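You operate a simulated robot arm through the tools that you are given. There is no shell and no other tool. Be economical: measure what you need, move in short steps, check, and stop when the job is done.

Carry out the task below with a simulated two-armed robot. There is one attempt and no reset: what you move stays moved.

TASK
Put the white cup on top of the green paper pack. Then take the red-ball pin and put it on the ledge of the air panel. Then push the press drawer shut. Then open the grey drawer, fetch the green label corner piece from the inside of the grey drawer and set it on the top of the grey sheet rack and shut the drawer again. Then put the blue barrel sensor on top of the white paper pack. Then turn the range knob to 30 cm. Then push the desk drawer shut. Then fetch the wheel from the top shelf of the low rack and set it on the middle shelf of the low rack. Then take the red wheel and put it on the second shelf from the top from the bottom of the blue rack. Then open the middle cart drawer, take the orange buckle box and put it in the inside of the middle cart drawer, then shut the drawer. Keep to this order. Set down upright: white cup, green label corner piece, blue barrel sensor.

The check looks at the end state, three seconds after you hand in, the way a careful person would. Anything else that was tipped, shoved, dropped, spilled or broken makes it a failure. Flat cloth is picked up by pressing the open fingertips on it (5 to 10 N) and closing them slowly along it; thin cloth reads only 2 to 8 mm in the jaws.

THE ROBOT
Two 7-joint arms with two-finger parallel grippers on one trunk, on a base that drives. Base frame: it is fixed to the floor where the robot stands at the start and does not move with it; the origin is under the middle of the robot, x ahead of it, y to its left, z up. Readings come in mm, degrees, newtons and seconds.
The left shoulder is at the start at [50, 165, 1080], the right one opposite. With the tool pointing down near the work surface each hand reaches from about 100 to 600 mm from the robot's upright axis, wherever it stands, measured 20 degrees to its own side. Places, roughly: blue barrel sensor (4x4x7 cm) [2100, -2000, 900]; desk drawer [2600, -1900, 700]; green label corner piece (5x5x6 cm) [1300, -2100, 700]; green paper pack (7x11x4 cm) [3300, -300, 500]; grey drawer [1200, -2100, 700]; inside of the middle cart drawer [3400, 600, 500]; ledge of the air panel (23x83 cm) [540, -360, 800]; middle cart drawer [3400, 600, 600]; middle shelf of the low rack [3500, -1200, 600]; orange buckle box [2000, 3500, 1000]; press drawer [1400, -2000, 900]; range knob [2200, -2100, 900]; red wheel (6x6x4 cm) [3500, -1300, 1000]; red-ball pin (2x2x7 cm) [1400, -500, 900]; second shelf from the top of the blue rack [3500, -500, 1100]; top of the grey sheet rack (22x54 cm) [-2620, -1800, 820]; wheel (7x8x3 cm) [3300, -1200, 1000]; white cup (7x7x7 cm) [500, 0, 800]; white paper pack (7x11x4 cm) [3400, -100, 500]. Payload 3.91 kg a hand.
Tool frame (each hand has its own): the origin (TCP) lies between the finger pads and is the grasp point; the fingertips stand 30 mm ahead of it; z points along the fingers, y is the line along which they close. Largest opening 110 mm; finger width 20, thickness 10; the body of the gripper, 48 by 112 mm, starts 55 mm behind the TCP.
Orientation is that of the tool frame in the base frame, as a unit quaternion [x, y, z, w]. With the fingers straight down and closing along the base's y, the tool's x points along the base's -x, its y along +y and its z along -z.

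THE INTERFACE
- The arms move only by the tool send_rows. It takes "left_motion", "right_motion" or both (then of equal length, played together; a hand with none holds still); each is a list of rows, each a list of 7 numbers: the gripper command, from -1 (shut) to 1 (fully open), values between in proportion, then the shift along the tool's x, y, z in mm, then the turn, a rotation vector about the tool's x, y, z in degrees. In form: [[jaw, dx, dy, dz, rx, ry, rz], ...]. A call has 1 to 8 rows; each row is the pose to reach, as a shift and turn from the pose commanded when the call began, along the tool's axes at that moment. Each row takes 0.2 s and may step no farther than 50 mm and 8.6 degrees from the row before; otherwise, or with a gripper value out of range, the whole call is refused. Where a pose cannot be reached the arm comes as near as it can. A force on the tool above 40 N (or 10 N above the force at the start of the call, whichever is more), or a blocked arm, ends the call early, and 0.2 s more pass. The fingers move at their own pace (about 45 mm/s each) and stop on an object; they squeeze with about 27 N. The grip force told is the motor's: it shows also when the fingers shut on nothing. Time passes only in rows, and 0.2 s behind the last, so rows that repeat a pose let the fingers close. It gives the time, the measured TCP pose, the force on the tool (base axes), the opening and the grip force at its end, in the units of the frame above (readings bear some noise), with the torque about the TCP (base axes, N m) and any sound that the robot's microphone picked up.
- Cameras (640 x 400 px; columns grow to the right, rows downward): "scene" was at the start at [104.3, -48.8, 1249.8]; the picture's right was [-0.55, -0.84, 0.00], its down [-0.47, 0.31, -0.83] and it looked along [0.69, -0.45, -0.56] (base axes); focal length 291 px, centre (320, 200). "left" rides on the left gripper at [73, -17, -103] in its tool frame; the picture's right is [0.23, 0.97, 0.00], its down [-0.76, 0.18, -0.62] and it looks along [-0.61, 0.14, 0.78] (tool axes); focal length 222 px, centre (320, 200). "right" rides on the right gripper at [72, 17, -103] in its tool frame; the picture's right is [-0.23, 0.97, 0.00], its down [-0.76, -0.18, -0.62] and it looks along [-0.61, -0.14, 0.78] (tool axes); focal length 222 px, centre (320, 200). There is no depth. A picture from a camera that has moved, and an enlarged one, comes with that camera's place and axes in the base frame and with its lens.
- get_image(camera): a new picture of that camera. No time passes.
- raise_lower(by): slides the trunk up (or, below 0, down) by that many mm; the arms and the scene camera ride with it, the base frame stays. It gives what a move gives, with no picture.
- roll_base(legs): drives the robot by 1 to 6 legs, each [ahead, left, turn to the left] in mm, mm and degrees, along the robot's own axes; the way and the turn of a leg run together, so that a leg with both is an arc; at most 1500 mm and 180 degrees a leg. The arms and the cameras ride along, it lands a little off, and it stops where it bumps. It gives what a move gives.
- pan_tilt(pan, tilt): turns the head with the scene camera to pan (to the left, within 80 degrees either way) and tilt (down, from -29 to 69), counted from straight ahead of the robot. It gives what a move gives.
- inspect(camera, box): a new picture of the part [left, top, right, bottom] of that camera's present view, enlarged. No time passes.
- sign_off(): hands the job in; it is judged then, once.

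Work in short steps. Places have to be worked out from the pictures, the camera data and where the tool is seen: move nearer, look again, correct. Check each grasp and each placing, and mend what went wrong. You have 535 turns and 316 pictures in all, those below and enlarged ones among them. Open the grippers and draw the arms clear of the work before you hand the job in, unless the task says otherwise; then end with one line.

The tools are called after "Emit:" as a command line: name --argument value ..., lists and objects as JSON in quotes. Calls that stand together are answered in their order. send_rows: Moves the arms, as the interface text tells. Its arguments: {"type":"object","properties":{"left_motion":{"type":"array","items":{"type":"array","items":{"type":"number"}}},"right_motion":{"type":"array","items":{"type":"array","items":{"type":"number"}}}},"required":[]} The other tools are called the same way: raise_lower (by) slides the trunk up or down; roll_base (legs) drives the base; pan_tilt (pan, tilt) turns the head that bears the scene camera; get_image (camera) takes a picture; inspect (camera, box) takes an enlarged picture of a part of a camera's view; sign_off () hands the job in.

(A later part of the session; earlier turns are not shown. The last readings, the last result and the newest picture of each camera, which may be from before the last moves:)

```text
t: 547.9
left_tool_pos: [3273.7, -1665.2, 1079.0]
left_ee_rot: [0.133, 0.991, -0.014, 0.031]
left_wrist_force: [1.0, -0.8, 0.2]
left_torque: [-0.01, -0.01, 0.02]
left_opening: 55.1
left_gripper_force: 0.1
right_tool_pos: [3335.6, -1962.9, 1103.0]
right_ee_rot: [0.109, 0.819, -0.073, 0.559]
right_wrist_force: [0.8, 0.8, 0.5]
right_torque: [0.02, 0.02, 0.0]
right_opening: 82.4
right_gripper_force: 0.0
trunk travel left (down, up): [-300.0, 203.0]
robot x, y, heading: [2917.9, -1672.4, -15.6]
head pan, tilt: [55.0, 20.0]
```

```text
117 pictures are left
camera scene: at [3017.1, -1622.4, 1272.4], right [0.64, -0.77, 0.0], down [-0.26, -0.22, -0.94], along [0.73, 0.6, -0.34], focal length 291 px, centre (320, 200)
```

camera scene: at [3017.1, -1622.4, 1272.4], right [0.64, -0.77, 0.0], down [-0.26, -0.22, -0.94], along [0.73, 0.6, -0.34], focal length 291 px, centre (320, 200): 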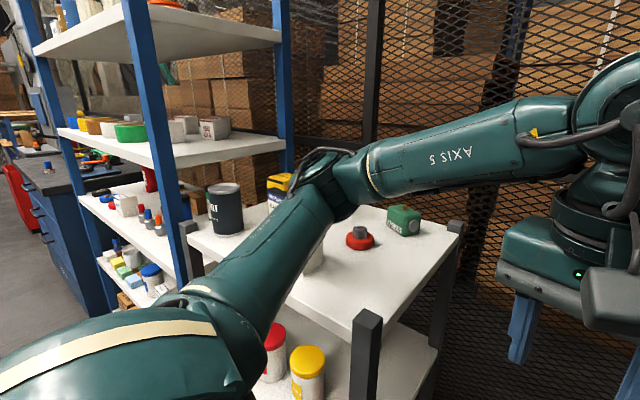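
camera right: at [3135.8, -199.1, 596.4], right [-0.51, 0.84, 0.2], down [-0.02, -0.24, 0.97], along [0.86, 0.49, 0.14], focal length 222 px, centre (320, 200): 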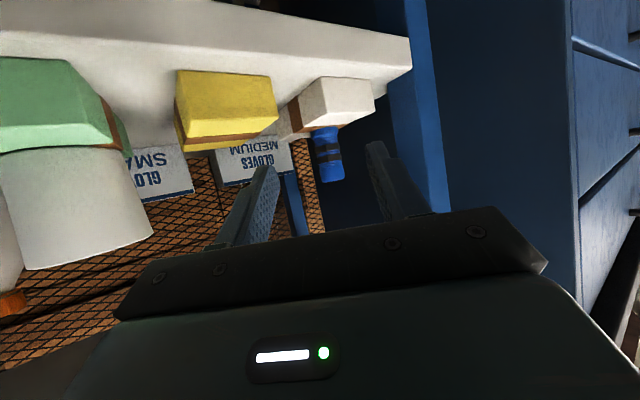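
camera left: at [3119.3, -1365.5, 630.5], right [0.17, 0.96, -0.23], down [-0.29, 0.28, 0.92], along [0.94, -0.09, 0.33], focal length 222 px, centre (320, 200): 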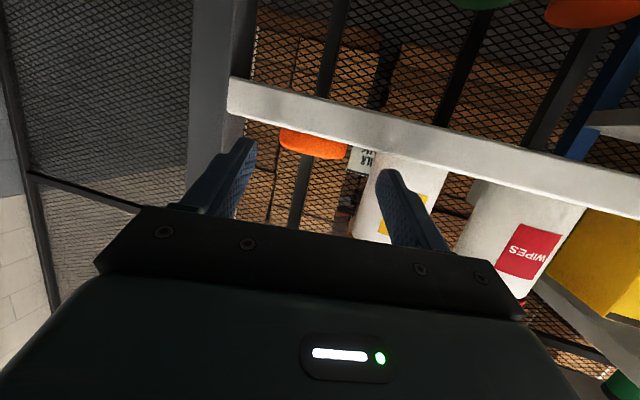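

The left upper arm lies over the LAMPS box. I raise the trunk 190 mm to lift the arm clear, then check the box.

Emit:
raise_lower --by 195

Emit:
get_image --camera "scene"

```text
t: 550.0
left_tool_pos: [3273.3, -1665.9, 1272.7]
left_ee_rot: [0.134, 0.99, -0.014, 0.03]
left_wrist_force: [-0.8, -0.4, -0.5]
left_torque: [-0.03, 0.04, 0.0]
left_opening: 55.2
left_gripper_force: 0.2
right_tool_pos: [3336.6, -1962.4, 1297.2]
right_ee_rot: [0.109, 0.818, -0.074, 0.559]
right_wrist_force: [0.3, -0.2, -0.1]
right_torque: [0.0, -0.02, -0.02]
right_opening: 82.5
right_gripper_force: 0.0
trunk travel left (down, up): [-495.0, 8.0]
robot x, y, heading: [2916.0, -1674.1, -15.3]
head pan, tilt: [55.0, 20.0]
```

```text
116 pictures are left
camera scene: at [3017.2, -1622.4, 1467.4], right [0.64, -0.77, 0.0], down [-0.26, -0.22, -0.94], along [0.72, 0.6, -0.34], focal length 291 px, centre (320, 200)
```

scene: 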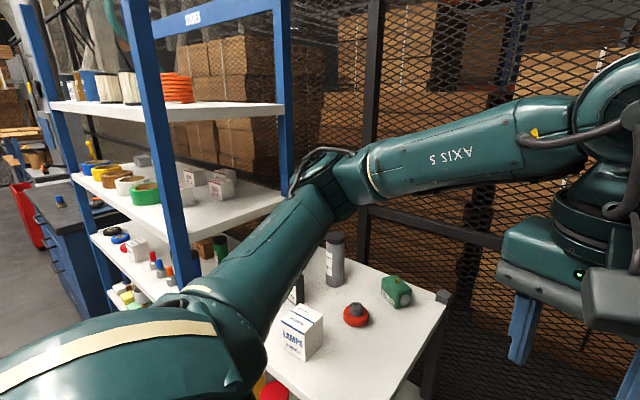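

Zoom to check the LAMPS box pose.

Emit:
inspect --camera "scene" --box '[240, 220, 460, 400]'

```text
2.22 times, centred on (350, 310) of scene
camera zoom: at [3017.2, -1622.4, 1467.4], right [0.64, -0.77, 0.0], down [-0.26, -0.22, -0.94], along [0.72, 0.6, -0.34], focal length 646 px, centre (253, -44)
```

zoom: 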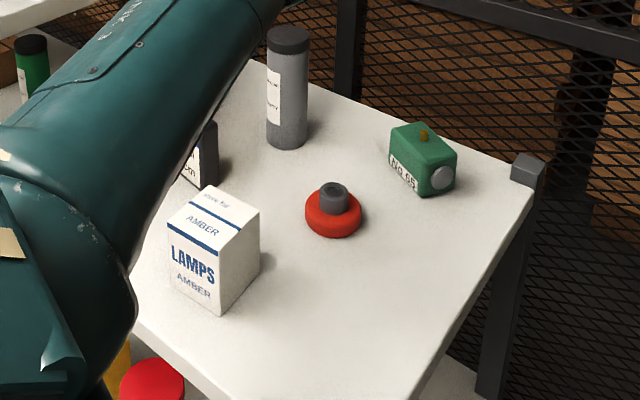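

The box looks unmoved and upright. Red wheel ≈ [3470, -1350]. With the trunk high, turn to heading 55°.

Emit:
roll_base --legs '[[0, 0, 70]]'

Emit:
pan_tilt --pan 0 --tilt 35

Emit:
get_image --camera "scene"

```text
t: 553.4
left_tool_pos: [3040.0, -1339.0, 1272.3]
left_ee_rot: [-0.446, 0.894, 0.005, 0.033]
left_wrist_force: [0.0, -0.2, -0.4]
left_torque: [-0.02, -0.01, 0.04]
left_opening: 54.9
left_gripper_force: 0.0
right_tool_pos: [3339.9, -1387.9, 1298.3]
right_ee_rot: [-0.369, 0.739, 0.254, 0.504]
right_wrist_force: [-0.2, 0.0, -0.3]
right_torque: [-0.05, -0.02, -0.02]
right_opening: 82.6
right_gripper_force: 0.0
trunk travel left (down, up): [-495.0, 8.0]
robot x, y, heading: [2916.2, -1675.5, 52.9]
head pan, tilt: [55.0, 20.0]
```

```text
t: 554.6
left_tool_pos: [3040.5, -1337.3, 1271.5]
left_ee_rot: [-0.446, 0.894, 0.005, 0.033]
left_wrist_force: [-0.3, -0.2, 0.8]
left_torque: [0.01, -0.03, -0.02]
left_opening: 55.1
left_gripper_force: 0.1
right_tool_pos: [3340.3, -1388.2, 1299.4]
right_ee_rot: [-0.369, 0.738, 0.253, 0.504]
right_wrist_force: [0.5, -0.1, 0.2]
right_torque: [0.01, -0.05, 0.03]
right_opening: 82.6
right_gripper_force: 0.0
trunk travel left (down, up): [-495.0, 8.0]
robot x, y, heading: [2914.9, -1675.0, 53.3]
head pan, tilt: [0.0, 35.0]
```

```text
114 pictures are left
camera scene: at [2987.8, -1580.1, 1443.6], right [0.8, -0.6, 0.0], down [-0.34, -0.46, -0.82], along [0.49, 0.65, -0.57], focal length 291 px, centre (320, 200)
```

scene: 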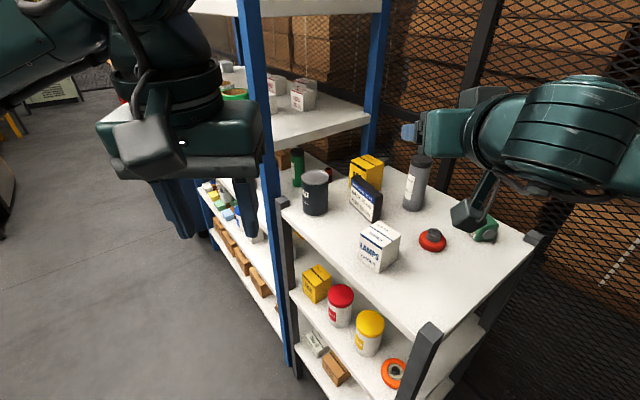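

All is well on the rack. For camera clearance over the shelf I reduce the right hand's pitch to ~50°. Shift the base right, lower the trunk.

Emit:
send_rows --right_motion '[[0.5, 0, 0, 0, 0, 8, 0], [0.5, 0, 0, 0, 0, 16, 0], [0.5, 0, 0, 0, 0, 19, 0]]'

Emit:
roll_base --legs '[[-20, -85, 1.5]]'

Emit:
raise_lower --by -195

Emit:
get_image --camera "right"

Emit:
get_image --camera "scene"

```text
t: 555.4
left_tool_pos: [3039.1, -1338.1, 1273.0]
left_ee_rot: [-0.446, 0.894, 0.005, 0.032]
left_wrist_force: [0.4, 0.2, -0.1]
left_torque: [0.02, -0.01, 0.02]
left_opening: 55.0
left_gripper_force: 0.0
right_tool_pos: [3340.4, -1388.5, 1298.8]
right_ee_rot: [-0.407, 0.811, 0.189, 0.375]
right_wrist_force: [0.5, -0.1, 0.6]
right_torque: [-0.01, -0.02, -0.01]
right_opening: 82.5
right_gripper_force: 0.0
trunk travel left (down, up): [-495.0, 8.0]
robot x, y, heading: [2918.1, -1673.6, 53.0]
head pan, tilt: [0.0, 35.0]
```

```text
t: 556.9
left_tool_pos: [3091.4, -1371.9, 1273.2]
left_ee_rot: [-0.458, 0.888, 0.006, 0.033]
left_wrist_force: [0.6, -0.2, 0.1]
left_torque: [0.03, -0.01, 0.01]
left_opening: 55.0
left_gripper_force: 0.1
right_tool_pos: [3393.4, -1414.2, 1297.9]
right_ee_rot: [-0.415, 0.807, 0.193, 0.373]
right_wrist_force: [0.1, -0.1, 0.5]
right_torque: [-0.03, -0.01, 0.01]
right_opening: 82.7
right_gripper_force: 0.1
trunk travel left (down, up): [-495.0, 8.0]
robot x, y, heading: [2975.9, -1711.1, 54.4]
head pan, tilt: [0.0, 35.0]
```

```text
t: 559.0
left_tool_pos: [3091.0, -1370.9, 1077.7]
left_ee_rot: [-0.458, 0.888, 0.005, 0.032]
left_wrist_force: [-0.4, -0.4, -0.2]
left_torque: [-0.01, -0.03, -0.02]
left_opening: 54.9
left_gripper_force: 0.0
right_tool_pos: [3392.2, -1413.6, 1104.4]
right_ee_rot: [-0.416, 0.806, 0.194, 0.373]
right_wrist_force: [0.2, -0.4, 0.3]
right_torque: [-0.01, -0.03, 0.03]
right_opening: 82.5
right_gripper_force: 0.1
trunk travel left (down, up): [-300.0, 203.0]
robot x, y, heading: [2975.2, -1708.5, 54.6]
head pan, tilt: [0.0, 35.0]
```

```text
113 pictures are left
camera right: at [3307.3, -1505.6, 1115.5], right [-0.71, 0.68, 0.18], down [0.16, -0.09, 0.98], along [0.69, 0.72, -0.04], focal length 222 px, centre (320, 200)
```

right: 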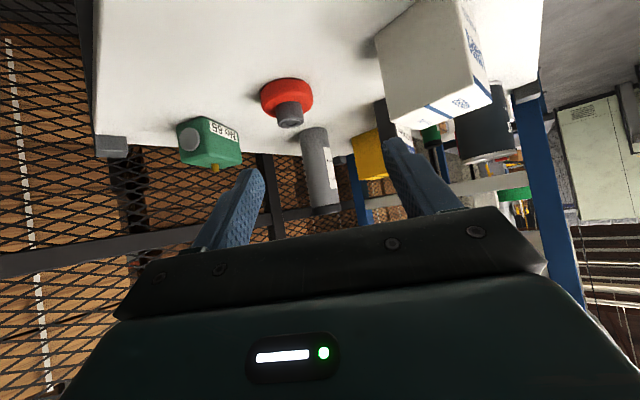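

```text
112 pictures are left
camera scene: at [3045.5, -1614.8, 1248.6], right [0.81, -0.58, 0.0], down [-0.33, -0.47, -0.82], along [0.48, 0.67, -0.57], focal length 291 px, centre (320, 200)
```

scene: 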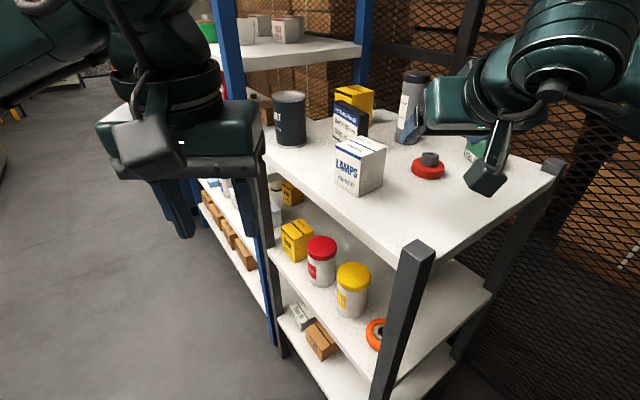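

Red wheel ≈ [3472, -1353]. Shift right 29, lower 70, forward 20, then look.

Emit:
send_rows --right_motion '[[0.5, 8, -15, 12, 0, 0, 0], [0.5, 20, -29, 30, 0, 0, 0], [0.5, 40, -29, 60, 0, 0, 0], [0.5, 40, -29, 60, 0, 0, 0]]'

Emit:
get_image --camera "right"

Emit:
inspect --camera "scene" --box '[310, 40, 600, 240]'

```text
t: 560.0
left_tool_pos: [3091.5, -1370.6, 1076.1]
left_ee_rot: [-0.458, 0.888, 0.007, 0.032]
left_wrist_force: [0.6, -0.4, 0.1]
left_torque: [0.01, 0.01, 0.0]
left_opening: 55.1
left_gripper_force: 0.0
right_tool_pos: [3428.6, -1413.8, 1035.0]
right_ee_rot: [-0.416, 0.806, 0.194, 0.374]
right_wrist_force: [-0.6, -0.6, 0.6]
right_torque: [0.02, 0.01, 0.01]
right_opening: 82.6
right_gripper_force: 0.1
trunk travel left (down, up): [-300.0, 203.0]
robot x, y, heading: [2971.4, -1708.5, 54.2]
head pan, tilt: [0.0, 35.0]
```

```text
111 pictures are left
camera right: at [3342.7, -1505.8, 1046.9], right [-0.71, 0.68, 0.17], down [0.16, -0.09, 0.98], along [0.69, 0.72, -0.04], focal length 222 px, centre (320, 200)
```

right: 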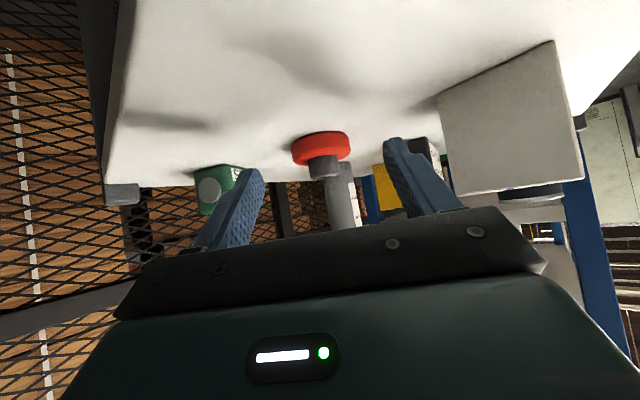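

```text
2.00 times, centred on (455, 140) of scene
camera zoom: at [3045.6, -1614.7, 1248.6], right [0.81, -0.58, 0.0], down [-0.33, -0.47, -0.82], along [0.48, 0.67, -0.57], focal length 581 px, centre (50, 320)
```

zoom: 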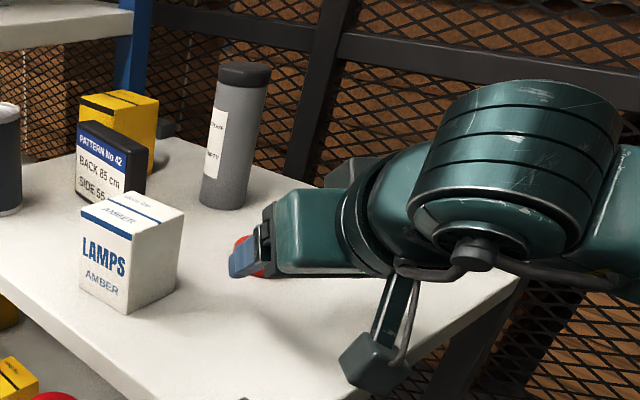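

Centred laterally. Advance 62 mm forward and 24 down.

Emit:
send_rows --right_motion '[[0.5, -7, -1, 16, 0, 0, 0], [0.5, -14, -2, 32, 0, 0, 0], [0.5, -20, -2, 48, 0, 0, 0], [0.5, -22, -2, 63, 0, 0, 0], [0.5, -22, -2, 63, 0, 0, 0]]'

Emit:
get_image --camera "right"

```text
t: 561.2
left_tool_pos: [3092.5, -1370.7, 1077.3]
left_ee_rot: [-0.458, 0.888, 0.006, 0.033]
left_wrist_force: [0.5, 0.4, -0.2]
left_torque: [-0.01, 0.01, -0.03]
left_opening: 55.5
left_gripper_force: 0.1
right_tool_pos: [3466.4, -1364.9, 1009.8]
right_ee_rot: [-0.415, 0.807, 0.194, 0.373]
right_wrist_force: [0.2, -0.5, 0.5]
right_torque: [0.0, -0.02, -0.01]
right_opening: 82.4
right_gripper_force: 0.1
trunk travel left (down, up): [-300.0, 203.0]
robot x, y, heading: [2973.3, -1710.9, 54.1]
head pan, tilt: [0.0, 35.0]
```

```text
109 pictures are left
camera right: at [3381.3, -1456.6, 1022.3], right [-0.71, 0.68, 0.18], down [0.16, -0.09, 0.98], along [0.69, 0.72, -0.04], focal length 222 px, centre (320, 200)
```

right: 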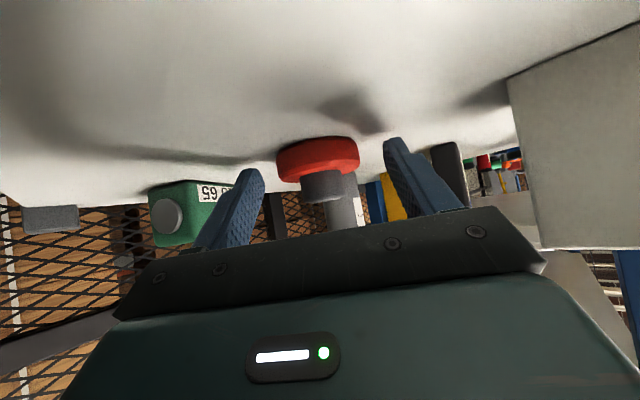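

The wheel's centre is still near the finger tips; advance 14 mm more.

Emit:
send_rows --right_motion '[[0.5, -5, 0, 5, 0, 0, 0], [0.5, -9, 0, 11, 0, 0, 0], [0.5, -9, 0, 11, 0, 0, 0]]'

Emit:
get_image --camera "right"

```text
t: 562.0
left_tool_pos: [3090.3, -1371.3, 1077.7]
left_ee_rot: [-0.459, 0.888, 0.007, 0.033]
left_wrist_force: [-0.1, 0.1, -0.1]
left_torque: [0.02, -0.01, 0.02]
left_opening: 54.9
left_gripper_force: 0.0
right_tool_pos: [3473.6, -1353.0, 1010.8]
right_ee_rot: [-0.416, 0.807, 0.193, 0.373]
right_wrist_force: [-0.3, -0.4, -0.4]
right_torque: [-0.06, 0.0, 0.0]
right_opening: 82.4
right_gripper_force: 0.0
trunk travel left (down, up): [-300.0, 203.0]
robot x, y, heading: [2976.3, -1707.8, 54.5]
head pan, tilt: [0.0, 35.0]
```

```text
108 pictures are left
camera right: at [3388.4, -1444.7, 1022.0], right [-0.71, 0.68, 0.17], down [0.16, -0.09, 0.98], along [0.69, 0.72, -0.04], focal length 222 px, centre (320, 200)
```

right: 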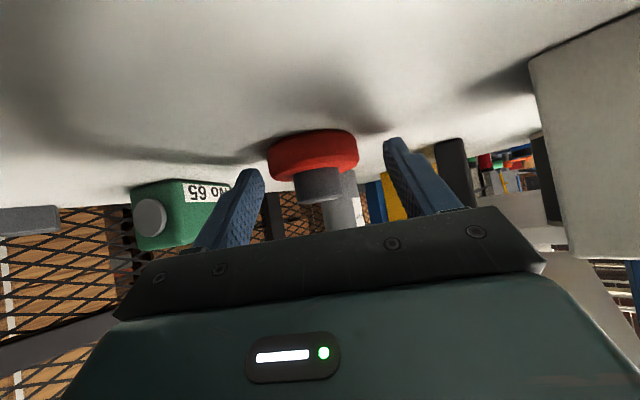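

Wheel centre now ~15 mm ahead of the TCP, well between the pads. Close.

Emit:
send_rows --right_motion '[[0.2, 0, 0, 0, 0, 0, 0], [0, 0, 0, 0, 0, 0, 0], [-1, 0, 0, 0, 0, 0, 0], [-1, 0, 0, 0, 0, 0, 0], [-1, 0, 0, 0, 0, 0, 0]]'

Emit:
get_image --camera "right"

```text
t: 563.2
left_tool_pos: [3092.0, -1371.7, 1078.2]
left_ee_rot: [-0.457, 0.889, 0.006, 0.032]
left_wrist_force: [-0.1, 0.3, 0.3]
left_torque: [0.02, -0.02, -0.01]
left_opening: 54.8
left_gripper_force: 0.0
right_tool_pos: [3474.8, -1353.9, 1009.3]
right_ee_rot: [-0.416, 0.806, 0.194, 0.373]
right_wrist_force: [0.6, 0.5, 1.0]
right_torque: [-0.02, -0.06, -0.03]
right_opening: 57.0
right_gripper_force: 27.2
trunk travel left (down, up): [-300.0, 203.0]
robot x, y, heading: [2979.1, -1711.4, 54.5]
head pan, tilt: [0.0, 35.0]
```

```text
107 pictures are left
camera right: at [3388.4, -1444.9, 1022.1], right [-0.71, 0.68, 0.18], down [0.16, -0.09, 0.98], along [0.69, 0.72, -0.04], focal length 222 px, centre (320, 200)
```

right: 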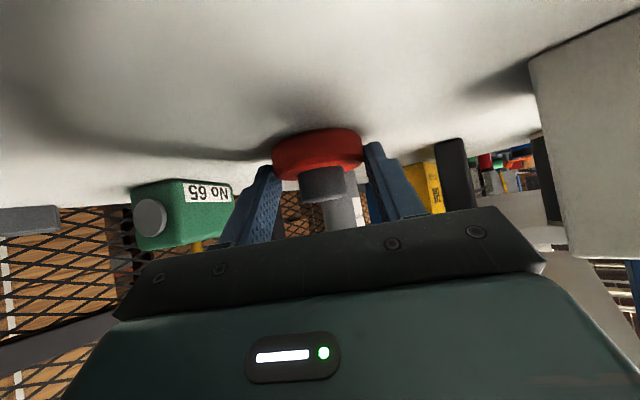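

Held at 57 mm. Lift.

Emit:
send_rows --right_motion '[[-1, -11, 0, -9, 0, 0, 0], [-1, -27, 0, -22, 0, 0, 0], [-1, -53, 0, -45, 0, 0, 0], [-1, -80, 0, -68, 0, 0, 0], [-1, -80, 0, -68, 0, 0, 0]]'

Emit:
get_image --camera "right"

Emit:
get_image --camera "scene"

```text
t: 564.4
left_tool_pos: [3091.8, -1371.6, 1077.2]
left_ee_rot: [-0.458, 0.888, 0.006, 0.033]
left_wrist_force: [-0.6, 0.6, -0.2]
left_torque: [-0.01, 0.02, -0.03]
left_opening: 55.0
left_gripper_force: 0.1
right_tool_pos: [3475.6, -1352.1, 1113.8]
right_ee_rot: [-0.415, 0.807, 0.193, 0.373]
right_wrist_force: [-0.2, 0.4, -1.5]
right_torque: [-0.01, 0.03, -0.01]
right_opening: 57.1
right_gripper_force: 27.2
trunk travel left (down, up): [-300.0, 203.0]
robot x, y, heading: [2975.6, -1708.0, 54.4]
head pan, tilt: [0.0, 35.0]
```

```text
106 pictures are left
camera right: at [3389.9, -1444.0, 1125.2], right [-0.71, 0.68, 0.17], down [0.16, -0.09, 0.98], along [0.69, 0.72, -0.04], focal length 222 px, centre (320, 200)
```

right: 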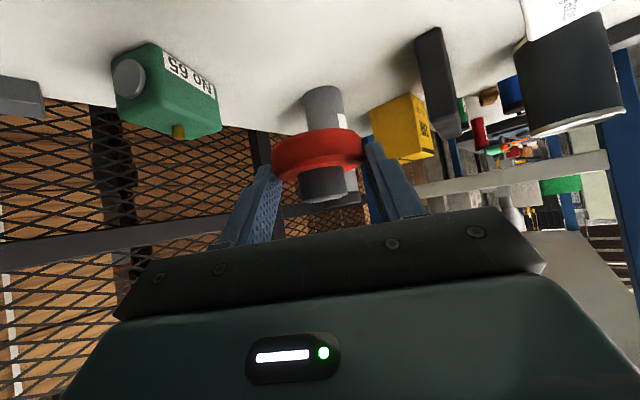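

```text
105 pictures are left
camera scene: at [3045.7, -1614.7, 1248.5], right [0.81, -0.58, 0.0], down [-0.33, -0.47, -0.82], along [0.48, 0.67, -0.57], focal length 291 px, centre (320, 200)
```

scene: 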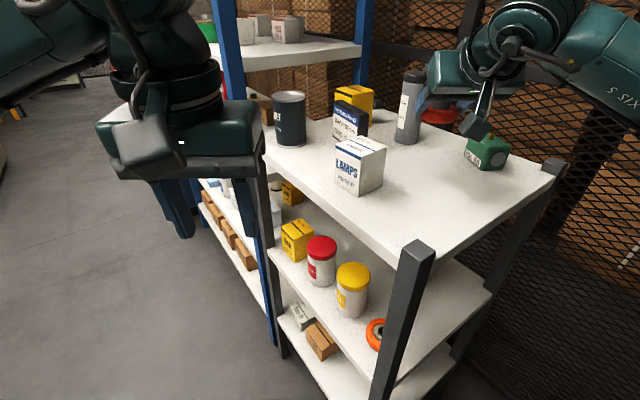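

Wheel held. Raise the trunk so everything clears the rack items, then slide left (north-west) away from it and turn to heading 0.

Emit:
raise_lower --by 160

Emit:
roll_base --legs '[[0, 640, 0], [0, 0, -54.4]]'

Emit:
pan_tilt --pan 25 --tilt 20

Emit:
get_image --camera "scene"

```text
t: 566.2
left_tool_pos: [3091.3, -1371.3, 1238.3]
left_ee_rot: [-0.457, 0.889, 0.007, 0.032]
left_wrist_force: [0.4, 0.9, 0.6]
left_torque: [-0.01, 0.0, -0.02]
left_opening: 55.2
left_gripper_force: 0.0
right_tool_pos: [3474.6, -1352.2, 1273.8]
right_ee_rot: [-0.416, 0.806, 0.194, 0.373]
right_wrist_force: [0.9, 0.0, -1.0]
right_torque: [0.0, 0.0, -0.02]
right_opening: 57.2
right_gripper_force: 27.2
trunk travel left (down, up): [-460.0, 43.0]
robot x, y, heading: [2976.0, -1711.4, 54.7]
head pan, tilt: [0.0, 35.0]
```

```text
t: 574.7
left_tool_pos: [2809.3, -1244.2, 1237.1]
left_ee_rot: [0.01, 0.999, -0.01, 0.031]
left_wrist_force: [0.5, 0.2, -0.4]
left_torque: [0.04, -0.03, 0.0]
left_opening: 54.7
left_gripper_force: 0.0
right_tool_pos: [3041.7, -1552.1, 1273.9]
right_ee_rot: [0.009, 0.907, -0.003, 0.42]
right_wrist_force: [0.2, -0.2, -0.3]
right_torque: [0.0, 0.01, 0.04]
right_opening: 57.1
right_gripper_force: 27.2
trunk travel left (down, up): [-460.0, 43.0]
robot x, y, heading: [2466.7, -1339.2, -1.5]
head pan, tilt: [0.0, 35.0]
```

```text
t: 575.6
left_tool_pos: [2809.3, -1245.2, 1237.0]
left_ee_rot: [0.011, 0.999, -0.01, 0.031]
left_wrist_force: [-0.4, 0.1, 1.2]
left_torque: [0.01, 0.0, -0.01]
left_opening: 54.8
left_gripper_force: 0.0
right_tool_pos: [3039.5, -1551.5, 1272.6]
right_ee_rot: [0.01, 0.907, -0.004, 0.42]
right_wrist_force: [-1.1, 0.0, -1.6]
right_torque: [-0.02, 0.05, 0.0]
right_opening: 57.4
right_gripper_force: 26.8
trunk travel left (down, up): [-460.0, 43.0]
robot x, y, heading: [2461.8, -1343.1, -1.6]
head pan, tilt: [25.0, 20.0]
```

```text
104 pictures are left
camera scene: at [2580.1, -1303.8, 1432.4], right [0.4, -0.92, 0.0], down [-0.31, -0.14, -0.94], along [0.86, 0.38, -0.34], focal length 291 px, centre (320, 200)
```

scene: 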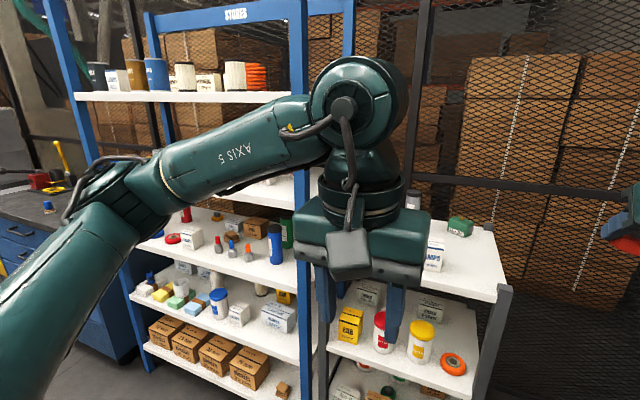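

Drive left in front of the blue rack and look at the second shelf.

Emit:
roll_base --legs '[[0, 690, 1.6]]'

Emit:
pan_tilt --pan -8 --tilt 20

Emit:
get_image --camera "scene"

```text
t: 582.0
left_tool_pos: [2819.3, -554.1, 1238.1]
left_ee_rot: [0.005, 0.999, -0.01, 0.032]
left_wrist_force: [0.1, -0.3, -0.7]
left_torque: [-0.03, 0.0, 0.04]
left_opening: 54.5
left_gripper_force: 0.0
right_tool_pos: [3054.8, -857.7, 1273.9]
right_ee_rot: [0.004, 0.907, -0.002, 0.42]
right_wrist_force: [0.3, 0.0, -1.4]
right_torque: [0.03, 0.03, 0.0]
right_opening: 57.0
right_gripper_force: 27.1
trunk travel left (down, up): [-460.0, 43.0]
robot x, y, heading: [2478.4, -650.0, -0.8]
head pan, tilt: [25.0, 20.0]
```

```text
t: 583.0
left_tool_pos: [2819.8, -553.9, 1236.7]
left_ee_rot: [0.004, 0.999, -0.01, 0.031]
left_wrist_force: [0.5, -0.1, 0.0]
left_torque: [-0.01, -0.03, 0.02]
left_opening: 55.2
left_gripper_force: 0.0
right_tool_pos: [3055.2, -858.6, 1273.0]
right_ee_rot: [0.004, 0.907, 0.0, 0.42]
right_wrist_force: [-0.3, -0.5, -0.3]
right_torque: [0.0, -0.01, -0.03]
right_opening: 57.2
right_gripper_force: 26.5
trunk travel left (down, up): [-460.0, 43.0]
robot x, y, heading: [2478.4, -655.8, -0.5]
head pan, tilt: [-8.0, 20.0]
```

```text
103 pictures are left
camera scene: at [2598.7, -669.0, 1432.4], right [-0.15, -0.99, 0.0], down [-0.34, 0.05, -0.94], along [0.93, -0.14, -0.34], focal length 291 px, centre (320, 200)
```

scene: 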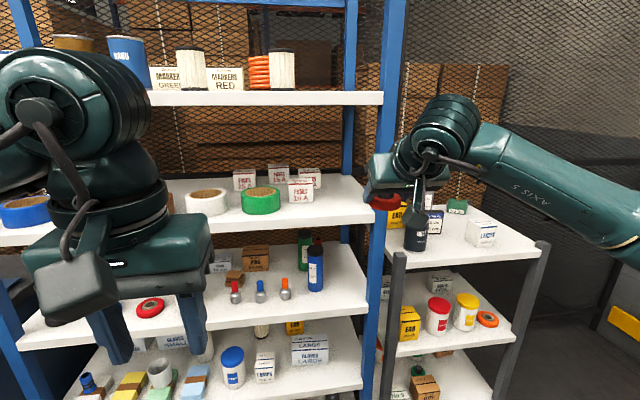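

The right front part of shelf 2 is free (y -765…-880). Target wheel centre ≈ [3320, -795]. Lower trunk 65 and drive closer.

Emit:
raise_lower --by -60

Emit:
roll_base --legs '[[150, 62, 0.5]]'

Emit:
get_image --camera "right"

Emit:
get_image --camera "scene"

```text
t: 584.0
left_tool_pos: [2819.6, -555.5, 1177.5]
left_ee_rot: [0.005, 0.999, -0.009, 0.031]
left_wrist_force: [0.7, 0.0, -0.3]
left_torque: [-0.07, 0.01, 0.03]
left_opening: 55.0
left_gripper_force: 0.2
right_tool_pos: [3055.1, -858.2, 1213.8]
right_ee_rot: [0.004, 0.907, -0.001, 0.42]
right_wrist_force: [-0.7, 0.2, -1.0]
right_torque: [0.0, 0.0, 0.01]
right_opening: 56.9
right_gripper_force: 26.9
trunk travel left (down, up): [-400.0, 103.0]
robot x, y, heading: [2472.9, -655.5, -0.8]
head pan, tilt: [-8.0, 20.0]
```

```text
t: 585.4
left_tool_pos: [2969.0, -492.4, 1177.3]
left_ee_rot: [0.0, 0.999, -0.01, 0.031]
left_wrist_force: [0.1, -0.1, 0.1]
left_torque: [0.0, 0.04, 0.02]
left_opening: 55.2
left_gripper_force: 0.1
right_tool_pos: [3205.5, -795.4, 1212.5]
right_ee_rot: [0.001, 0.908, 0.0, 0.42]
right_wrist_force: [0.0, -0.1, -2.3]
right_torque: [-0.01, 0.02, 0.01]
right_opening: 57.0
right_gripper_force: 27.7
trunk travel left (down, up): [-400.0, 103.0]
robot x, y, heading: [2621.4, -597.4, -0.2]
head pan, tilt: [-8.0, 20.0]
```

```text
102 pictures are left
camera right: at [3080.8, -777.0, 1224.7], right [0.15, 0.97, 0.17], down [0.02, -0.18, 0.98], along [0.99, -0.14, -0.04], focal length 222 px, centre (320, 200)
```

right: 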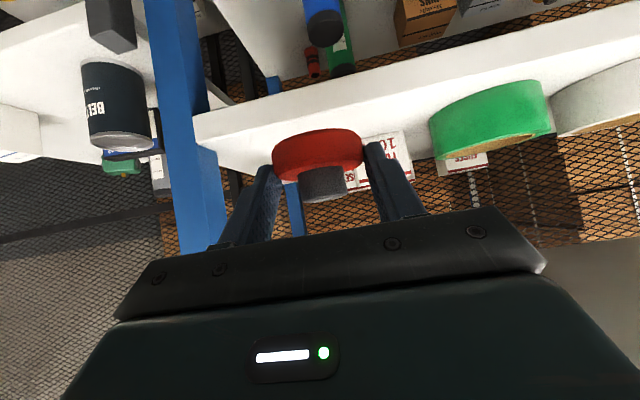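

```text
101 pictures are left
camera scene: at [2748.0, -608.3, 1372.3], right [-0.14, -0.99, 0.0], down [-0.34, 0.05, -0.94], along [0.93, -0.14, -0.34], focal length 291 px, centre (320, 200)
```

scene: 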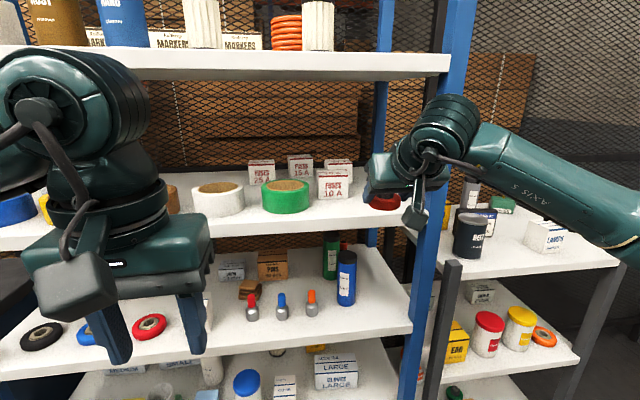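

Wheel is lined up with the free space; shelf top ≈ 1145. Drive 60 ahead then 38 with the arm.

Emit:
roll_base --legs '[[60, 0, 0]]'

Emit:
send_rows --right_motion '[[-1, -12, 0, 15, 0, 0, 0], [-1, -25, 0, 29, 0, 0, 0], [-1, -20, 0, 34, 0, 0, 0], [-1, -20, 0, 34, 0, 0, 0]]'

Emit:
get_image --camera "right"

Emit:
inspect --camera "scene" --box '[240, 120, 480, 270]'

```text
t: 586.4
left_tool_pos: [3029.2, -493.3, 1177.2]
left_ee_rot: [0.001, 0.999, -0.01, 0.031]
left_wrist_force: [-0.4, -0.6, -0.2]
left_torque: [-0.01, 0.03, 0.05]
left_opening: 54.8
left_gripper_force: 0.1
right_tool_pos: [3266.1, -795.4, 1213.3]
right_ee_rot: [0.001, 0.907, 0.0, 0.421]
right_wrist_force: [0.6, 0.5, -0.5]
right_torque: [0.02, 0.02, 0.0]
right_opening: 57.1
right_gripper_force: 27.0
trunk travel left (down, up): [-400.0, 103.0]
robot x, y, heading: [2686.3, -594.8, -0.2]
head pan, tilt: [-8.0, 20.0]
```

```text
t: 587.4
left_tool_pos: [3028.0, -492.8, 1177.8]
left_ee_rot: [0.002, 0.999, -0.01, 0.031]
left_wrist_force: [-0.1, -1.1, 0.0]
left_torque: [-0.04, -0.01, 0.0]
left_opening: 55.0
left_gripper_force: 0.1
right_tool_pos: [3302.6, -794.5, 1206.1]
right_ee_rot: [0.0, 0.907, 0.0, 0.421]
right_wrist_force: [0.0, 0.1, -1.3]
right_torque: [0.0, -0.01, -0.01]
right_opening: 57.2
right_gripper_force: 26.7
trunk travel left (down, up): [-400.0, 103.0]
robot x, y, heading: [2683.4, -594.9, -0.4]
head pan, tilt: [-8.0, 20.0]
```

```text
100 pictures are left
camera right: at [3178.2, -776.8, 1216.9], right [0.15, 0.97, 0.17], down [0.02, -0.18, 0.98], along [0.99, -0.14, -0.04], focal length 222 px, centre (320, 200)
```

right: 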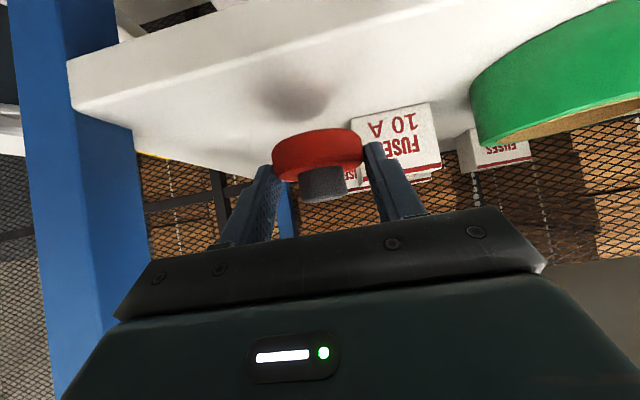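

```text
2.67 times, centred on (360, 195) of scene
camera zoom: at [2807.3, -608.6, 1372.4], right [-0.14, -0.99, 0.0], down [-0.34, 0.05, -0.94], along [0.93, -0.13, -0.34], focal length 775 px, centre (213, 213)
```

zoom: 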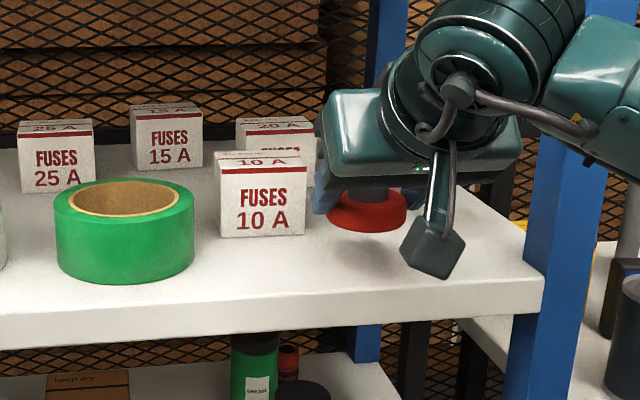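

Clear spot beneath. Lower 20 mm, then creep to contact.

Emit:
send_rows --right_motion '[[-1, 8, 0, 6, 0, 0, 0], [-1, 15, 0, 13, 0, 0, 0], [-1, 17, 0, 14.5, 0, 0, 0], [-1, 19, 0, 16, 0, 0, 0], [-1, 21, 0, 17.5, 0, 0, 0], [-1, 21, 0, 17.5, 0, 0, 0]]'

```text
t: 588.8
left_tool_pos: [3028.4, -493.5, 1178.0]
left_ee_rot: [0.002, 0.999, -0.01, 0.031]
left_wrist_force: [-0.3, -0.2, 0.2]
left_torque: [0.0, -0.02, 0.0]
left_opening: 54.8
left_gripper_force: 0.1
right_tool_pos: [3304.0, -794.1, 1179.1]
right_ee_rot: [0.001, 0.908, 0.0, 0.42]
right_wrist_force: [-0.1, -0.1, -0.9]
right_torque: [0.05, 0.04, -0.01]
right_opening: 57.2
right_gripper_force: 27.0
trunk travel left (down, up): [-400.0, 103.0]
robot x, y, heading: [2688.9, -594.0, -0.2]
head pan, tilt: [-8.0, 20.0]
```

Emit:
send_rows --right_motion '[[-1, 2, 0, 1.7, 0, 0, 0], [-1, 4, 0, 3.4, 0, 0, 0], [-1, 6, 0, 5.1, 0, 0, 0], [-1, 8, 0, 6.8, 0, 0, 0], [-1, 8, 0, 6.8, 0, 0, 0]]'

Emit:
get_image --camera "right"

```text
t: 590.0
left_tool_pos: [3026.2, -493.1, 1178.0]
left_ee_rot: [0.001, 0.999, -0.01, 0.033]
left_wrist_force: [-0.2, -0.2, 0.3]
left_torque: [0.01, -0.02, -0.01]
left_opening: 55.1
left_gripper_force: 0.0
right_tool_pos: [3303.3, -795.1, 1170.4]
right_ee_rot: [0.0, 0.906, 0.001, 0.423]
right_wrist_force: [1.3, -1.2, 5.7]
right_torque: [-0.11, 0.04, 0.02]
right_opening: 57.3
right_gripper_force: 26.9
trunk travel left (down, up): [-400.0, 103.0]
robot x, y, heading: [2686.2, -595.6, -0.1]
head pan, tilt: [-8.0, 20.0]
```

```text
98 pictures are left
camera right: at [3178.9, -777.2, 1181.8], right [0.15, 0.97, 0.18], down [0.01, -0.18, 0.98], along [0.99, -0.14, -0.04], focal length 222 px, centre (320, 200)
```

right: 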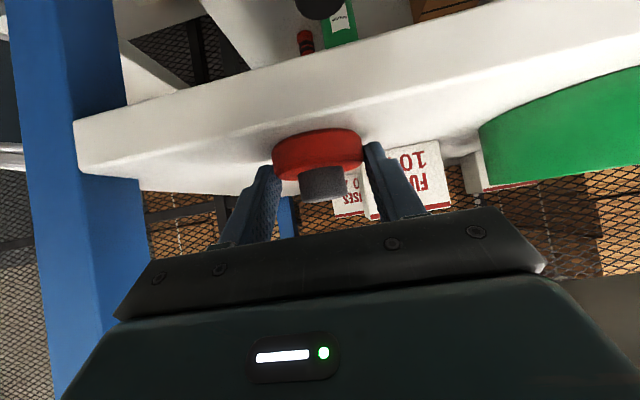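

In contact. Open and withdraw straight back.

Emit:
send_rows --right_motion '[[-1, 0.5, 0, 0.5, 0, 0, 0], [-0.3, 0.5, 0, 0.5, 0, 0, 0], [0.4, 0.5, 0, 0.5, 0, 0, 0], [0.4, 0, 0, 0, 0, 0, 0], [0.4, 12, 0, -15, 0, 0, 0], [0.4, 32, 0, -38, 0, 0, 0], [0.4, 55, 0, -66, 0, 0, 0], [0.4, 80, 0, -100, 0, 0, 0]]'

Emit:
inspect --camera "scene" --box '[240, 120, 480, 270]'

```text
t: 591.8
left_tool_pos: [3026.5, -492.7, 1177.8]
left_ee_rot: [0.002, 0.999, -0.01, 0.032]
left_wrist_force: [-0.4, 1.0, -0.6]
left_torque: [-0.01, -0.03, -0.01]
left_opening: 54.9
left_gripper_force: 0.0
right_tool_pos: [3172.8, -793.1, 1172.2]
right_ee_rot: [0.0, 0.907, 0.001, 0.421]
right_wrist_force: [-0.1, 0.7, 1.0]
right_torque: [0.02, -0.03, -0.02]
right_opening: 76.8
right_gripper_force: 0.0
trunk travel left (down, up): [-400.0, 103.0]
robot x, y, heading: [2686.2, -589.8, -0.1]
head pan, tilt: [-8.0, 20.0]
```

```text
2.67 times, centred on (360, 195) of scene
camera zoom: at [2806.7, -608.7, 1372.5], right [-0.14, -0.99, 0.0], down [-0.34, 0.05, -0.94], along [0.93, -0.13, -0.34], focal length 775 px, centre (213, 213)
```

zoom: 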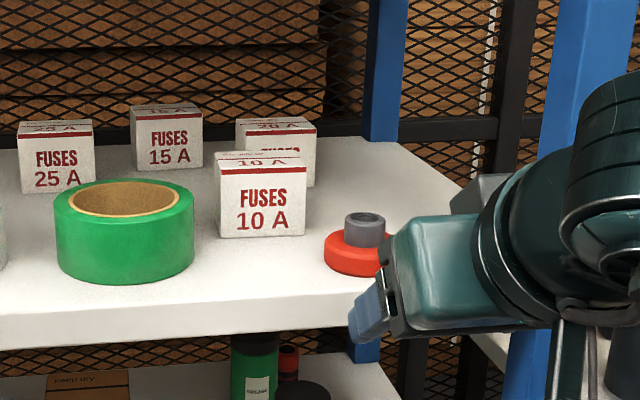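

The red wheel rests on the second shelf. Last job: the cart drawer. Back off, restore the trunk, and go in front of the cart.

Emit:
roll_base --legs '[[-280, 0, 0], [0, 1180, 0]]'

Emit:
raise_lower --by -330

Emit:
pan_tilt --pan 0 --tilt 15

Emit:
get_image --camera "scene"

```text
t: 603.8
left_tool_pos: [2765.7, 661.0, 1176.8]
left_ee_rot: [0.011, 0.999, -0.01, 0.032]
left_wrist_force: [-0.4, -0.8, 0.0]
left_torque: [-0.01, 0.0, 0.0]
left_opening: 55.1
left_gripper_force: 0.0
right_tool_pos: [2905.3, 358.6, 1173.2]
right_ee_rot: [0.01, 0.907, -0.003, 0.42]
right_wrist_force: [-0.1, -0.3, -0.4]
right_torque: [-0.01, 0.02, -0.03]
right_opening: 76.9
right_gripper_force: 0.1
trunk travel left (down, up): [-400.0, 103.0]
robot x, y, heading: [2421.9, 566.9, -1.0]
head pan, tilt: [-8.0, 20.0]
```

```text
t: 607.0
left_tool_pos: [2764.8, 661.6, 847.4]
left_ee_rot: [0.01, 0.999, -0.01, 0.032]
left_wrist_force: [0.1, -0.1, -0.6]
left_torque: [0.01, 0.0, -0.02]
left_opening: 55.2
left_gripper_force: 0.0
right_tool_pos: [2907.3, 358.0, 843.2]
right_ee_rot: [0.01, 0.907, -0.004, 0.42]
right_wrist_force: [0.2, -0.4, 0.5]
right_torque: [-0.02, 0.01, -0.01]
right_opening: 76.8
right_gripper_force: 0.0
trunk travel left (down, up): [-70.0, 433.0]
robot x, y, heading: [2423.1, 569.6, -1.2]
head pan, tilt: [-8.0, 20.0]
```

```text
t: 607.7
left_tool_pos: [2765.0, 660.3, 848.1]
left_ee_rot: [0.011, 0.999, -0.01, 0.031]
left_wrist_force: [0.3, -0.2, -0.4]
left_torque: [0.03, -0.04, 0.01]
left_opening: 55.3
left_gripper_force: 0.1
right_tool_pos: [2904.8, 356.3, 842.5]
right_ee_rot: [0.01, 0.908, -0.005, 0.42]
right_wrist_force: [0.0, 0.6, 0.2]
right_torque: [0.03, 0.02, -0.02]
right_opening: 76.8
right_gripper_force: 0.1
trunk travel left (down, up): [-70.0, 433.0]
robot x, y, heading: [2420.5, 567.4, -1.3]
head pan, tilt: [0.0, 15.0]
```

```text
96 pictures are left
camera scene: at [2544.1, 563.0, 1050.5], right [-0.02, -1.0, 0.0], down [-0.26, 0.01, -0.97], along [0.97, -0.02, -0.26], focal length 291 px, centre (320, 200)
```

scene: 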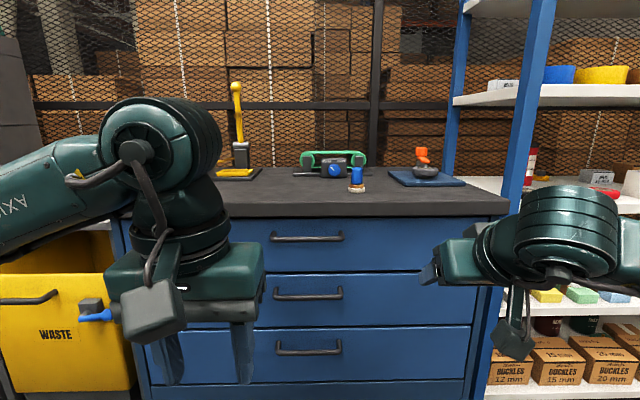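

Three handles at z ≈ 809, 674, 527; the middle one ≈ [3130, 579, 674]. I turn the right hand level with jaws vertical (pitch, then roll).

Emit:
send_rows --right_motion '[[0, 0, 0, 0, 0, -7.5, 0], [0, 0, 0, 0, 0, -15, 0], [0, 0, 0, 0, 0, -22, 0], [0, 0, 0, 0, 0, -22, 0]]'

Emit:
send_rows --right_motion '[[0, 0, 0, 0, 0, 0, -8.5], [0, 0, 0, 0, 0, 0, -17], [0, 0, 0, 0, 0, 0, -25.5], [0, 0, 0, 0, 0, 0, -34], [0, 0, 0, 0, 0, 0, -42.5], [0, 0, 0, 0, 0, 0, -51], [0, 0, 0, 0, 0, 0, -59.5], [0, 0, 0, 0, 0, 0, -68]]'

Emit:
send_rows --right_motion '[[0, 0, 0, 0, 0, 0, -8], [0, 0, 0, 0, 0, 0, -16], [0, 0, 0, 0, 0, 0, -22], [0, 0, 0, 0, 0, 0, -22]]'

Emit:
roll_base --legs '[[0, 105, 1.3]]'

Emit:
raise_lower --by -68

Emit:
get_image --camera "right"

Emit:
get_image --camera "scene"

```text
t: 608.7
left_tool_pos: [2766.0, 661.4, 847.5]
left_ee_rot: [0.011, 0.999, -0.01, 0.032]
left_wrist_force: [0.4, 0.0, -0.1]
left_torque: [0.04, 0.01, 0.02]
left_opening: 55.1
left_gripper_force: 0.1
right_tool_pos: [2904.7, 357.1, 843.4]
right_ee_rot: [0.009, 0.81, -0.005, 0.587]
right_wrist_force: [-0.5, 0.2, 0.3]
right_torque: [-0.01, 0.0, -0.01]
right_opening: 55.3
right_gripper_force: 0.0
trunk travel left (down, up): [-70.0, 433.0]
robot x, y, heading: [2415.8, 566.7, -1.3]
head pan, tilt: [0.0, 15.0]
```

```text
t: 610.5
left_tool_pos: [2765.3, 661.0, 846.8]
left_ee_rot: [0.01, 0.999, -0.01, 0.031]
left_wrist_force: [-0.3, -0.7, 0.5]
left_torque: [0.01, 0.0, 0.0]
left_opening: 55.0
left_gripper_force: 0.1
right_tool_pos: [2905.8, 357.0, 844.5]
right_ee_rot: [-0.447, 0.676, -0.332, 0.482]
right_wrist_force: [0.0, 0.0, 0.4]
right_torque: [-0.03, -0.02, 0.03]
right_opening: 55.0
right_gripper_force: 0.0
trunk travel left (down, up): [-70.0, 433.0]
robot x, y, heading: [2417.5, 567.0, -1.4]
head pan, tilt: [0.0, 15.0]
```

```text
t: 611.5
left_tool_pos: [2764.9, 661.2, 848.4]
left_ee_rot: [0.01, 0.999, -0.01, 0.032]
left_wrist_force: [-0.6, 0.7, 0.7]
left_torque: [0.0, 0.01, 0.01]
left_opening: 54.9
left_gripper_force: 0.0
right_tool_pos: [2906.6, 357.6, 841.4]
right_ee_rot: [-0.567, 0.579, -0.417, 0.411]
right_wrist_force: [0.6, -1.1, 0.5]
right_torque: [0.03, -0.01, 0.03]
right_opening: 55.0
right_gripper_force: 0.0
trunk travel left (down, up): [-70.0, 433.0]
robot x, y, heading: [2418.9, 560.8, -1.2]
head pan, tilt: [0.0, 15.0]
```

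```text
t: 613.1
left_tool_pos: [2764.6, 771.9, 847.5]
left_ee_rot: [0.001, 0.999, -0.01, 0.031]
left_wrist_force: [-0.3, 0.2, -0.2]
left_torque: [-0.03, -0.01, 0.02]
left_opening: 54.8
left_gripper_force: 0.1
right_tool_pos: [2912.7, 469.9, 841.8]
right_ee_rot: [0.573, -0.573, 0.413, -0.415]
right_wrist_force: [0.2, -0.1, 0.1]
right_torque: [-0.02, -0.02, 0.01]
right_opening: 54.8
right_gripper_force: 0.0
trunk travel left (down, up): [-70.0, 433.0]
robot x, y, heading: [2422.4, 671.0, -0.2]
head pan, tilt: [0.0, 15.0]
```

```text
t: 614.2
left_tool_pos: [2764.1, 772.1, 781.4]
left_ee_rot: [0.001, 0.999, -0.01, 0.032]
left_wrist_force: [-0.5, -0.2, 0.4]
left_torque: [-0.03, -0.02, -0.03]
left_opening: 54.6
left_gripper_force: 0.0
right_tool_pos: [2911.6, 471.3, 774.2]
right_ee_rot: [0.573, -0.573, 0.414, -0.415]
right_wrist_force: [-0.1, 0.5, 0.5]
right_torque: [0.0, 0.01, -0.03]
right_opening: 55.2
right_gripper_force: 0.0
trunk travel left (down, up): [-2.0, 501.0]
robot x, y, heading: [2420.0, 665.6, -0.1]
head pan, tilt: [0.0, 15.0]
```

```text
95 pictures are left
camera right: at [2809.6, 399.2, 790.8], right [-0.31, 0.23, -0.92], down [-0.54, 0.76, 0.37], along [0.79, 0.61, -0.11], focal length 222 px, centre (320, 200)
```

right: 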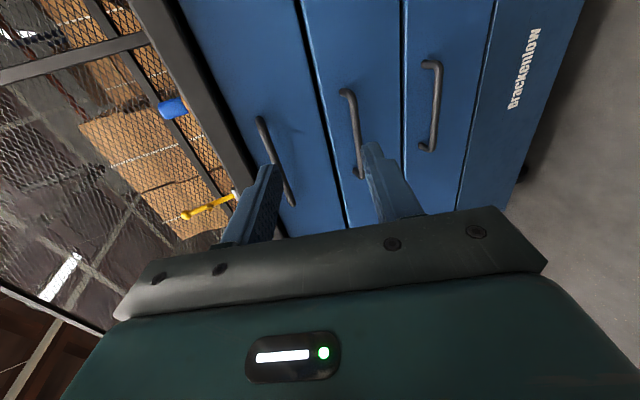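

```text
94 pictures are left
camera scene: at [2545.4, 668.6, 982.6], right [0.0, -1.0, 0.0], down [-0.26, 0.0, -0.97], along [0.97, 0.0, -0.26], focal length 291 px, centre (320, 200)
```

scene: 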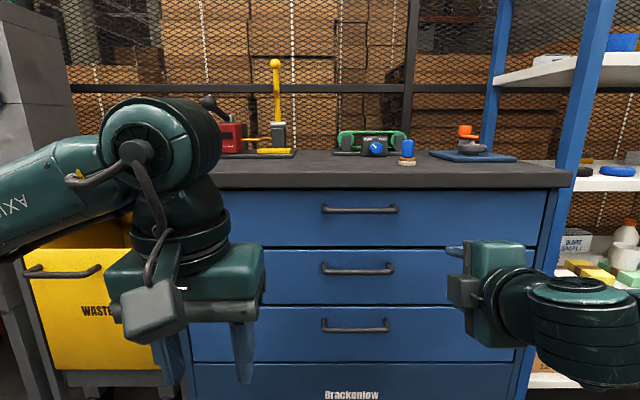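

Move the right hand nearer the middle handle to refine its position.

Emit:
send_rows --right_motion '[[0, -22, 9, 28, 0, 0, 0], [0, -44, 18, 56, 0, 0, 0], [0, -66, 27, 84, 0, 0, 0], [0, -88, 36, 112, 0, 0, 0], [0, -106, 45, 140, 0, 0, 0], [0, -106, 45, 140, 0, 0, 0]]'

Emit:
get_image --camera "right"

Emit:
get_image --camera "scene"

```text
t: 615.6
left_tool_pos: [2764.5, 771.6, 779.7]
left_ee_rot: [0.0, 0.999, -0.009, 0.031]
left_wrist_force: [0.5, 0.2, 0.8]
left_torque: [-0.02, -0.01, -0.03]
left_opening: 54.9
left_gripper_force: 0.1
right_tool_pos: [3030.1, 575.9, 686.6]
right_ee_rot: [0.573, -0.573, 0.413, -0.416]
right_wrist_force: [-0.2, -0.4, 0.2]
right_torque: [-0.01, 0.0, 0.0]
right_opening: 55.2
right_gripper_force: 0.1
trunk travel left (down, up): [-2.0, 501.0]
robot x, y, heading: [2420.0, 671.6, -0.0]
head pan, tilt: [0.0, 15.0]
```

```text
93 pictures are left
camera right: at [2928.1, 504.3, 703.3], right [-0.31, 0.23, -0.92], down [-0.54, 0.76, 0.37], along [0.79, 0.61, -0.11], focal length 222 px, centre (320, 200)
```

right: 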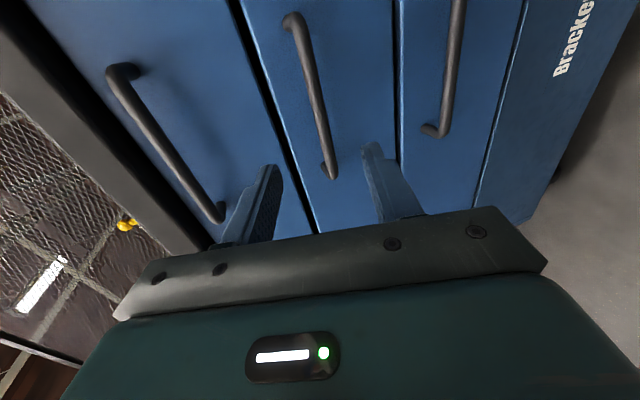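

```text
92 pictures are left
camera scene: at [2545.5, 668.6, 982.5], right [0.0, -1.0, 0.0], down [-0.26, 0.0, -0.97], along [0.97, 0.0, -0.26], focal length 291 px, centre (320, 200)
```

scene: 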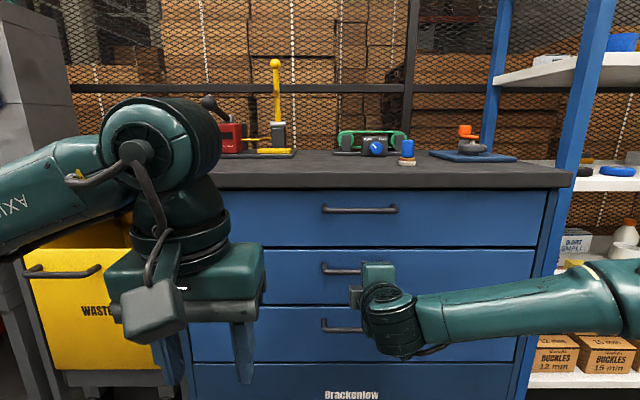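

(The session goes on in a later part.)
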